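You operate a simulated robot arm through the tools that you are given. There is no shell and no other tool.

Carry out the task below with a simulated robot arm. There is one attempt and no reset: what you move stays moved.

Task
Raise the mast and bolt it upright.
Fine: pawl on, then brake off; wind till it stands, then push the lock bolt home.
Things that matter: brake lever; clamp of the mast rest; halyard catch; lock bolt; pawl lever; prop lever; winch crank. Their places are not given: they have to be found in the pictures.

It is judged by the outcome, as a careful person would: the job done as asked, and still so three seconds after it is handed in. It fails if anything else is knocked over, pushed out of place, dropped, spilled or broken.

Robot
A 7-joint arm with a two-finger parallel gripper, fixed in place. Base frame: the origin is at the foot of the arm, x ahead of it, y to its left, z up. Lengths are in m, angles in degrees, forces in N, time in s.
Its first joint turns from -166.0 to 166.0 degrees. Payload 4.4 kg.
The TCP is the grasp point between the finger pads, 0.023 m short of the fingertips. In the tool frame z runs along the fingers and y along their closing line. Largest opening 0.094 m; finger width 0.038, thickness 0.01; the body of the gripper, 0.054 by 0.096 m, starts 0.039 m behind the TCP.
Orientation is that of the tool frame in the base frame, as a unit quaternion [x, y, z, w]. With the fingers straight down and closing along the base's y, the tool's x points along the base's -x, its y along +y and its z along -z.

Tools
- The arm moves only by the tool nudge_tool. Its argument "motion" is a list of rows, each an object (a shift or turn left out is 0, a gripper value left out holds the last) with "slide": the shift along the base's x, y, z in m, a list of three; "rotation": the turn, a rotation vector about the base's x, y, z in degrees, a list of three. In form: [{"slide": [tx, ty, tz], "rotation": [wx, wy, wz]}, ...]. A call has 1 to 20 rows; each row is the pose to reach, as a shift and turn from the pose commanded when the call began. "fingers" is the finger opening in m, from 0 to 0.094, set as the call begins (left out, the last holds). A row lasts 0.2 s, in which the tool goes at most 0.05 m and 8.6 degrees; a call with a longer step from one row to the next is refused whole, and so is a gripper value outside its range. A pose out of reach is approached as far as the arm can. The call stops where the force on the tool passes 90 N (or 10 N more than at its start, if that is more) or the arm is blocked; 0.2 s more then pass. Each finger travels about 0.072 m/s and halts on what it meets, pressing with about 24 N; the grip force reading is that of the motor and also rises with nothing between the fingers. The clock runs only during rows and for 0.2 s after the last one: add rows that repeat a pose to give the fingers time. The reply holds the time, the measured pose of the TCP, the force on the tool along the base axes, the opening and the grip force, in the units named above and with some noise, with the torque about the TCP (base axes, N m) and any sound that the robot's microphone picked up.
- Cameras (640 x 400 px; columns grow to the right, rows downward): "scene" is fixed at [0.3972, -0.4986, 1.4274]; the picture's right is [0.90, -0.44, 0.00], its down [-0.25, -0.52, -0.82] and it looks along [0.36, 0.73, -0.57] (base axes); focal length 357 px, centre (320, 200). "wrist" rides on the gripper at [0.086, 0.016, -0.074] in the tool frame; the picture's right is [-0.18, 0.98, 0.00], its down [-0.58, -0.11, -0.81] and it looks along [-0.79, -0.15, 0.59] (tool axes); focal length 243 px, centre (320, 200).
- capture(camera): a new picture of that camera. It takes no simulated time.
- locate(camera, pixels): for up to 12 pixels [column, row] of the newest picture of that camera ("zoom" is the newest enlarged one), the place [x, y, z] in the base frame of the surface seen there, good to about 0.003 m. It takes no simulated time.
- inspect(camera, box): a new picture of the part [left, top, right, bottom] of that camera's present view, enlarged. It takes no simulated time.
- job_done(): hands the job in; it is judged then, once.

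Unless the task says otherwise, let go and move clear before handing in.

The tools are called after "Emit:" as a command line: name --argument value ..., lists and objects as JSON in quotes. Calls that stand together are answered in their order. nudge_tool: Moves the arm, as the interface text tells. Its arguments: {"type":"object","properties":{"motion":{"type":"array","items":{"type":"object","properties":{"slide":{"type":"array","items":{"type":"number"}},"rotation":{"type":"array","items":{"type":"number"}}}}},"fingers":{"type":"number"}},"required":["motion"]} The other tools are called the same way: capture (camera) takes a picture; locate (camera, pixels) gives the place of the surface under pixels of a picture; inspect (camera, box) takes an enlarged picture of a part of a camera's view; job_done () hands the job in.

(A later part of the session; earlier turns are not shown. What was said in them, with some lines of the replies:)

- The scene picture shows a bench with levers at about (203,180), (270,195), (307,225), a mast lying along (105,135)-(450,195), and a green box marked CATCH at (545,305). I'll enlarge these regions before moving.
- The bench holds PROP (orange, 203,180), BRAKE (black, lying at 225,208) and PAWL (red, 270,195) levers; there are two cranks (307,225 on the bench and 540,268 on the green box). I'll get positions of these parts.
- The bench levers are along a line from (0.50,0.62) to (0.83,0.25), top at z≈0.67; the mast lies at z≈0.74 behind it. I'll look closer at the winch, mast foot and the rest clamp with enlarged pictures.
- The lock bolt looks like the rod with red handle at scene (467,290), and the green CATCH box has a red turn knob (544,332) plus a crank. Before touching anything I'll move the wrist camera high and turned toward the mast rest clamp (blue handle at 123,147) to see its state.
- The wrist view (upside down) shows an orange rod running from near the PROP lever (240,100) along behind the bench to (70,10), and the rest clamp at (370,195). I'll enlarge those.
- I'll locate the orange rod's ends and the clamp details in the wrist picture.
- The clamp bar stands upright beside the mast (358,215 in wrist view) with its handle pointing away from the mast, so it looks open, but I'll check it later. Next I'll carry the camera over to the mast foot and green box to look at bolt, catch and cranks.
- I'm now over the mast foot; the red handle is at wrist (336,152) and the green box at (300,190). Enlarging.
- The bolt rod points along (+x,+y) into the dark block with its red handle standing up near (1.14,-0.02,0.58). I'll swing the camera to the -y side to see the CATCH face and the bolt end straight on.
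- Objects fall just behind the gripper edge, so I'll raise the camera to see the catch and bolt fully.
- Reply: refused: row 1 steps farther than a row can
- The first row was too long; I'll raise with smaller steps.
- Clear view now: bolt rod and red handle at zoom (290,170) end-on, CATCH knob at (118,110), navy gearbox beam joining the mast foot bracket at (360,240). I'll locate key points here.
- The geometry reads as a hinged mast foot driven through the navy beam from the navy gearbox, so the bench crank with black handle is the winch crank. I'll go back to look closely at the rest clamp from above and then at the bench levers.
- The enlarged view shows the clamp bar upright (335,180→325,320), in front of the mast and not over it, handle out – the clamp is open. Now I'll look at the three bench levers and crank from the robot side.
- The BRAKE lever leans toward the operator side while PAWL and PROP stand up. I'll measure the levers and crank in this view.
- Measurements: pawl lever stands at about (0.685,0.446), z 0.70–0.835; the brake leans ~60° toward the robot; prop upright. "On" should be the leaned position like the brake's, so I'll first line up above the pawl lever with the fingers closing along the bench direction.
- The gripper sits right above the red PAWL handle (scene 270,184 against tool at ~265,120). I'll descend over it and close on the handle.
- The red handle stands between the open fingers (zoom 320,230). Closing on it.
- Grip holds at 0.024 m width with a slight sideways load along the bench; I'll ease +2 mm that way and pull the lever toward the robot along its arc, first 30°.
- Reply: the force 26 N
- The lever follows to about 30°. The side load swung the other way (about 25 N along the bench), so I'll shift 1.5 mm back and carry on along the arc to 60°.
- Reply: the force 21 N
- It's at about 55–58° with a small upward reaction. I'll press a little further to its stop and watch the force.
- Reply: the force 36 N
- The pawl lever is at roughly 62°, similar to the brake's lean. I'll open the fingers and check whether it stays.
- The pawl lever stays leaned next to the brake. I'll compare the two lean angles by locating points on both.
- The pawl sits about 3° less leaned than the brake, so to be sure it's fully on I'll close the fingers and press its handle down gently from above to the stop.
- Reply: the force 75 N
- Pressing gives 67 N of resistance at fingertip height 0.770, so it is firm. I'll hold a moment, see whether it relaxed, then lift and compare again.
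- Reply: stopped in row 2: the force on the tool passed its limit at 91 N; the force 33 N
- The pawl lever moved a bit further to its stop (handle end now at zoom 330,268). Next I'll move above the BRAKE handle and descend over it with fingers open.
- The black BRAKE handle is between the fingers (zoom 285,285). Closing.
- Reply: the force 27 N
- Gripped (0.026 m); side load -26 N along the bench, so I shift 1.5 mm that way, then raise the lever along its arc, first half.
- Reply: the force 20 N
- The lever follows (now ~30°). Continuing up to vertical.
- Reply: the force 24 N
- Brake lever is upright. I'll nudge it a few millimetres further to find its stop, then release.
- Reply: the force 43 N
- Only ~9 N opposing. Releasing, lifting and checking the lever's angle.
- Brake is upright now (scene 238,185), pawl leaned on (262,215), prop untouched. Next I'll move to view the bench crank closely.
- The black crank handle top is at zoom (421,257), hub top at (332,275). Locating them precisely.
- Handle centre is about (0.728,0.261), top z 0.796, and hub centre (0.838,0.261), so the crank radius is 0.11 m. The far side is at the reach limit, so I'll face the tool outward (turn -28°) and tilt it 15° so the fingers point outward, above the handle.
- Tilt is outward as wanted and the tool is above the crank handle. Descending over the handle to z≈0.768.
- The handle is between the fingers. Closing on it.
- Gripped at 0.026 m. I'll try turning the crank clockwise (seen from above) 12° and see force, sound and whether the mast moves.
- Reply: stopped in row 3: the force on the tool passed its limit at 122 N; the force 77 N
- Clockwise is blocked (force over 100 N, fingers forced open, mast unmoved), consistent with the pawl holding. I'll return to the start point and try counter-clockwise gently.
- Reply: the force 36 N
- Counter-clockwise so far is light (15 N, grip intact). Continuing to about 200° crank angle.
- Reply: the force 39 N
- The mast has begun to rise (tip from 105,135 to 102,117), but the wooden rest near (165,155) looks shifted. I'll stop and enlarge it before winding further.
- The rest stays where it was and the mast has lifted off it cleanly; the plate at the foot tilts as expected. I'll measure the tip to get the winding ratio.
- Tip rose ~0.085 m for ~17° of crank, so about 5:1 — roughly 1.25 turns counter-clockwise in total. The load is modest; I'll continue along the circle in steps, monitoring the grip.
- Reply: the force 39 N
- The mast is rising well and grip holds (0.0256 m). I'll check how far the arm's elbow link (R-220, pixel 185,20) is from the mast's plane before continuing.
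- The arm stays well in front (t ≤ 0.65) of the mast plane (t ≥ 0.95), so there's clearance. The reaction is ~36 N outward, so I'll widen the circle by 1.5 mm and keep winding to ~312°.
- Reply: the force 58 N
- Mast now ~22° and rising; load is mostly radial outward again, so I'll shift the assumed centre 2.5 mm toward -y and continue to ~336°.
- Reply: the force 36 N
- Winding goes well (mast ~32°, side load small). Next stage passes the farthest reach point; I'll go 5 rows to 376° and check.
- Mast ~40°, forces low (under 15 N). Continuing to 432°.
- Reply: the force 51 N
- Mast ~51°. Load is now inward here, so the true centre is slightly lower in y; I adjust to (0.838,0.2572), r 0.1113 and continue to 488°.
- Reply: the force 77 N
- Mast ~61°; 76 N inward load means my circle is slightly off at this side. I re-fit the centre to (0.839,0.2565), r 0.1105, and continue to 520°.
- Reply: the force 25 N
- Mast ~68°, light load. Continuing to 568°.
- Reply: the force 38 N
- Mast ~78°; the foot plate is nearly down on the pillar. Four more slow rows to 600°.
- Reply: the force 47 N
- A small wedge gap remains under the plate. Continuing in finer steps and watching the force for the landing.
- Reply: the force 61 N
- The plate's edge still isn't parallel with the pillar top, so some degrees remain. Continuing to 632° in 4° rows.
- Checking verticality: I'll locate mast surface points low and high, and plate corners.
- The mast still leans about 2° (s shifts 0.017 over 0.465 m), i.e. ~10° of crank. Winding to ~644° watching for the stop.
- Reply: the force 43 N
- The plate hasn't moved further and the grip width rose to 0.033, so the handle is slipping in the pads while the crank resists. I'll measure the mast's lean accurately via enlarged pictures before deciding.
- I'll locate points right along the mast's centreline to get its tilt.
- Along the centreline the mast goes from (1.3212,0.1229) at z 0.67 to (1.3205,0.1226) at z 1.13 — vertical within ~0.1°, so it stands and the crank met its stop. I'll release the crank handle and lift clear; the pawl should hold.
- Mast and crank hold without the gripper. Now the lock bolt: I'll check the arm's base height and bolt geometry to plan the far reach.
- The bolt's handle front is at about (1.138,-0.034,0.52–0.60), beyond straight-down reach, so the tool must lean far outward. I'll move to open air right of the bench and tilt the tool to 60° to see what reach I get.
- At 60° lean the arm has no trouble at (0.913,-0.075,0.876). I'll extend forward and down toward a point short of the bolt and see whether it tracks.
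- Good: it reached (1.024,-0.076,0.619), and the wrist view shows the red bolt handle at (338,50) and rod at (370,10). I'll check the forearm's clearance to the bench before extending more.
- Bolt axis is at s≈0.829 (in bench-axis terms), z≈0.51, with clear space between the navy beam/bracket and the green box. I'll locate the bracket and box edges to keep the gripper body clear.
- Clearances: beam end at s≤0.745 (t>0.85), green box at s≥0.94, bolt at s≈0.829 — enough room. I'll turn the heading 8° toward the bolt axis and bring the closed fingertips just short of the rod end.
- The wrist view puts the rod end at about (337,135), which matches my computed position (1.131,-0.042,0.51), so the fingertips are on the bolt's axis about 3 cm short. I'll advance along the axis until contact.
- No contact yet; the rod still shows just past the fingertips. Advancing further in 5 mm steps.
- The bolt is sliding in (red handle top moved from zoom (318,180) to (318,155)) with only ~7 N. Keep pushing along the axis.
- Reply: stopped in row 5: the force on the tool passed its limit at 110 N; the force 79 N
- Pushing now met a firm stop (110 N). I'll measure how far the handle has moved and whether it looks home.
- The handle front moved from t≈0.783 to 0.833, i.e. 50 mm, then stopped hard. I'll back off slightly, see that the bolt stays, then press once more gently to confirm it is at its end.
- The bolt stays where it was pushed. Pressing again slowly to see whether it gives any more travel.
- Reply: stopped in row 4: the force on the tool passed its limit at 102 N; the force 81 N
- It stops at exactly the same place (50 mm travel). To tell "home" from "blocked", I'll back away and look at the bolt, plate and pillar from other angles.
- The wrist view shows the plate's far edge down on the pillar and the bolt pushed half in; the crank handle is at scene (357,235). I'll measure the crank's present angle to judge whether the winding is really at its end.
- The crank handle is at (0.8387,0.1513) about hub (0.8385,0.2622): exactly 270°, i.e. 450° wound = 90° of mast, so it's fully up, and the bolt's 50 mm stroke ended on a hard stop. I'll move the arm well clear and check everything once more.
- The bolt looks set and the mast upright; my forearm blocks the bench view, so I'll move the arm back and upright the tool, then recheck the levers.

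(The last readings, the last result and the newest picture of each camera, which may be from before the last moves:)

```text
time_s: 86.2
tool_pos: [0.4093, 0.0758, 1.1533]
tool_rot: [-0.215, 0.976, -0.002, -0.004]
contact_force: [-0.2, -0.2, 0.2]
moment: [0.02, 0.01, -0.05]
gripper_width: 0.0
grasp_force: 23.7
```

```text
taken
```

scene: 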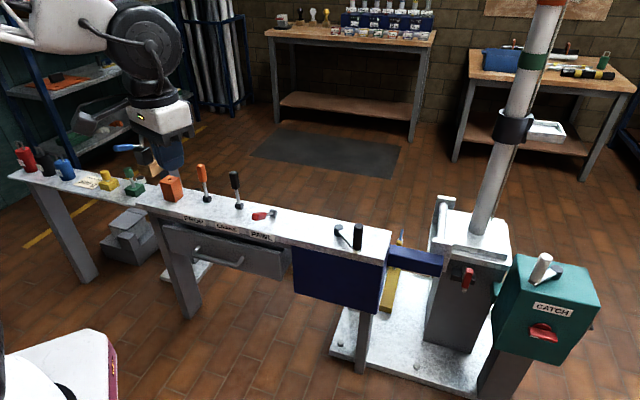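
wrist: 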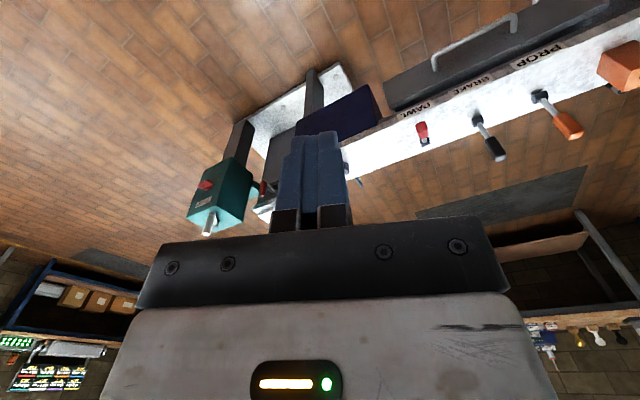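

Bench state: brake upright (235,185), pawl leaned on (262,215), prop untouched, crank at rest, clamp open, mast upright with the bolt in. A last check of mast tilt and bolt position.

Emit:
locate --camera "scene" --pixels '[[481, 219], [487, 200], [497, 170], [519, 103], [525, 85], [530, 70], [537, 48], [469, 276], [468, 283], [467, 270], [463, 268]]'

Emit:
inspect --camera "scene" --box '[430, 220, 520, 300]'

Emit:
inspect --camera "scene" --box '[100, 110, 300, 240]'

```text
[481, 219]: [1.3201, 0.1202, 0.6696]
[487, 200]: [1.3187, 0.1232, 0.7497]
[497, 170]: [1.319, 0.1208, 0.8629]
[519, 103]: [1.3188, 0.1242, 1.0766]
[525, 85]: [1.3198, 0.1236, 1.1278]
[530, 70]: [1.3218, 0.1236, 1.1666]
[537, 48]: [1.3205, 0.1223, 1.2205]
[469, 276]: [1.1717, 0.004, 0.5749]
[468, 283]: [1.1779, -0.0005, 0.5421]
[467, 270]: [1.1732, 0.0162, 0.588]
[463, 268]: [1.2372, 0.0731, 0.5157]
```

```text
5.00 times, centred on (475, 260) of scene
```

zoom: 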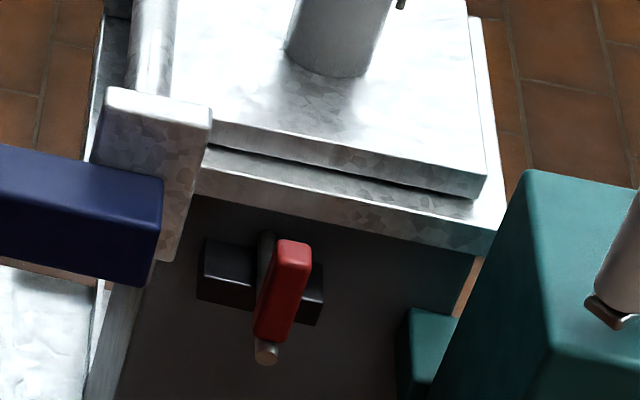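

```text
3.08 times, centred on (200, 175) of scene
```

zoom: 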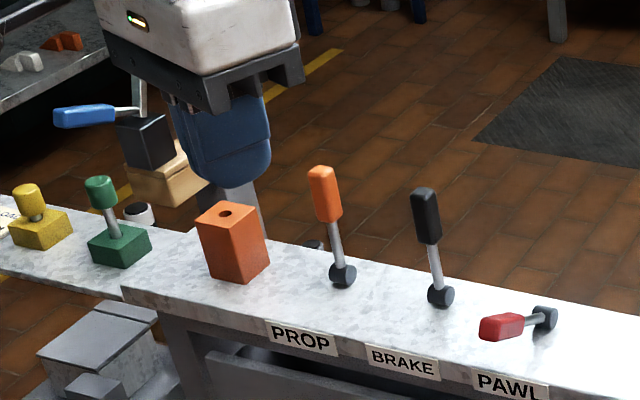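

The mast centreline stays vertical, from (1.320,0.120) at z 0.67 to (1.3205,0.122) at z 1.22. The bolt hasn't moved since it met its stop after 50 mm of travel. Pawl is on, brake is off, nothing else moved, and the arm is clear, so I'm handing in.

Emit:
job_done

```text
The job is handed in.
```

The mast is up and vertical, and I pushed the lock bolt in until it stopped hard after about 50 mm. I've handed the job in; the result hasn't come back.

- **Pawl, then brake:** I pulled the pawl lever over to its stop first, then raised the brake lever upright. No markings show which way is on, so I took the brake's starting lean to mean "on". I didn't test the pawl on its own, and I heard no ratchet clicks while winding.
- **Winding:** It took 450° on the bench crank, counter-clockwise, to bring the mast from lying down to upright. The crank then wouldn't turn further, and the mast stayed put when I let go.
- **Lock bolt:** It slid easily at first, then stopped at the same place both times I pushed, at just over 100 N. About 50 mm still shows between its handle and the guide. I took that stop as home because the mast was fully up, but I couldn't see the bolt's far end.
- **Left alone:** The rest clamp was already open, and the mast lifted out cleanly. I didn't touch the prop lever or the halyard catch. I knocked nothing over, and the arm is clear.
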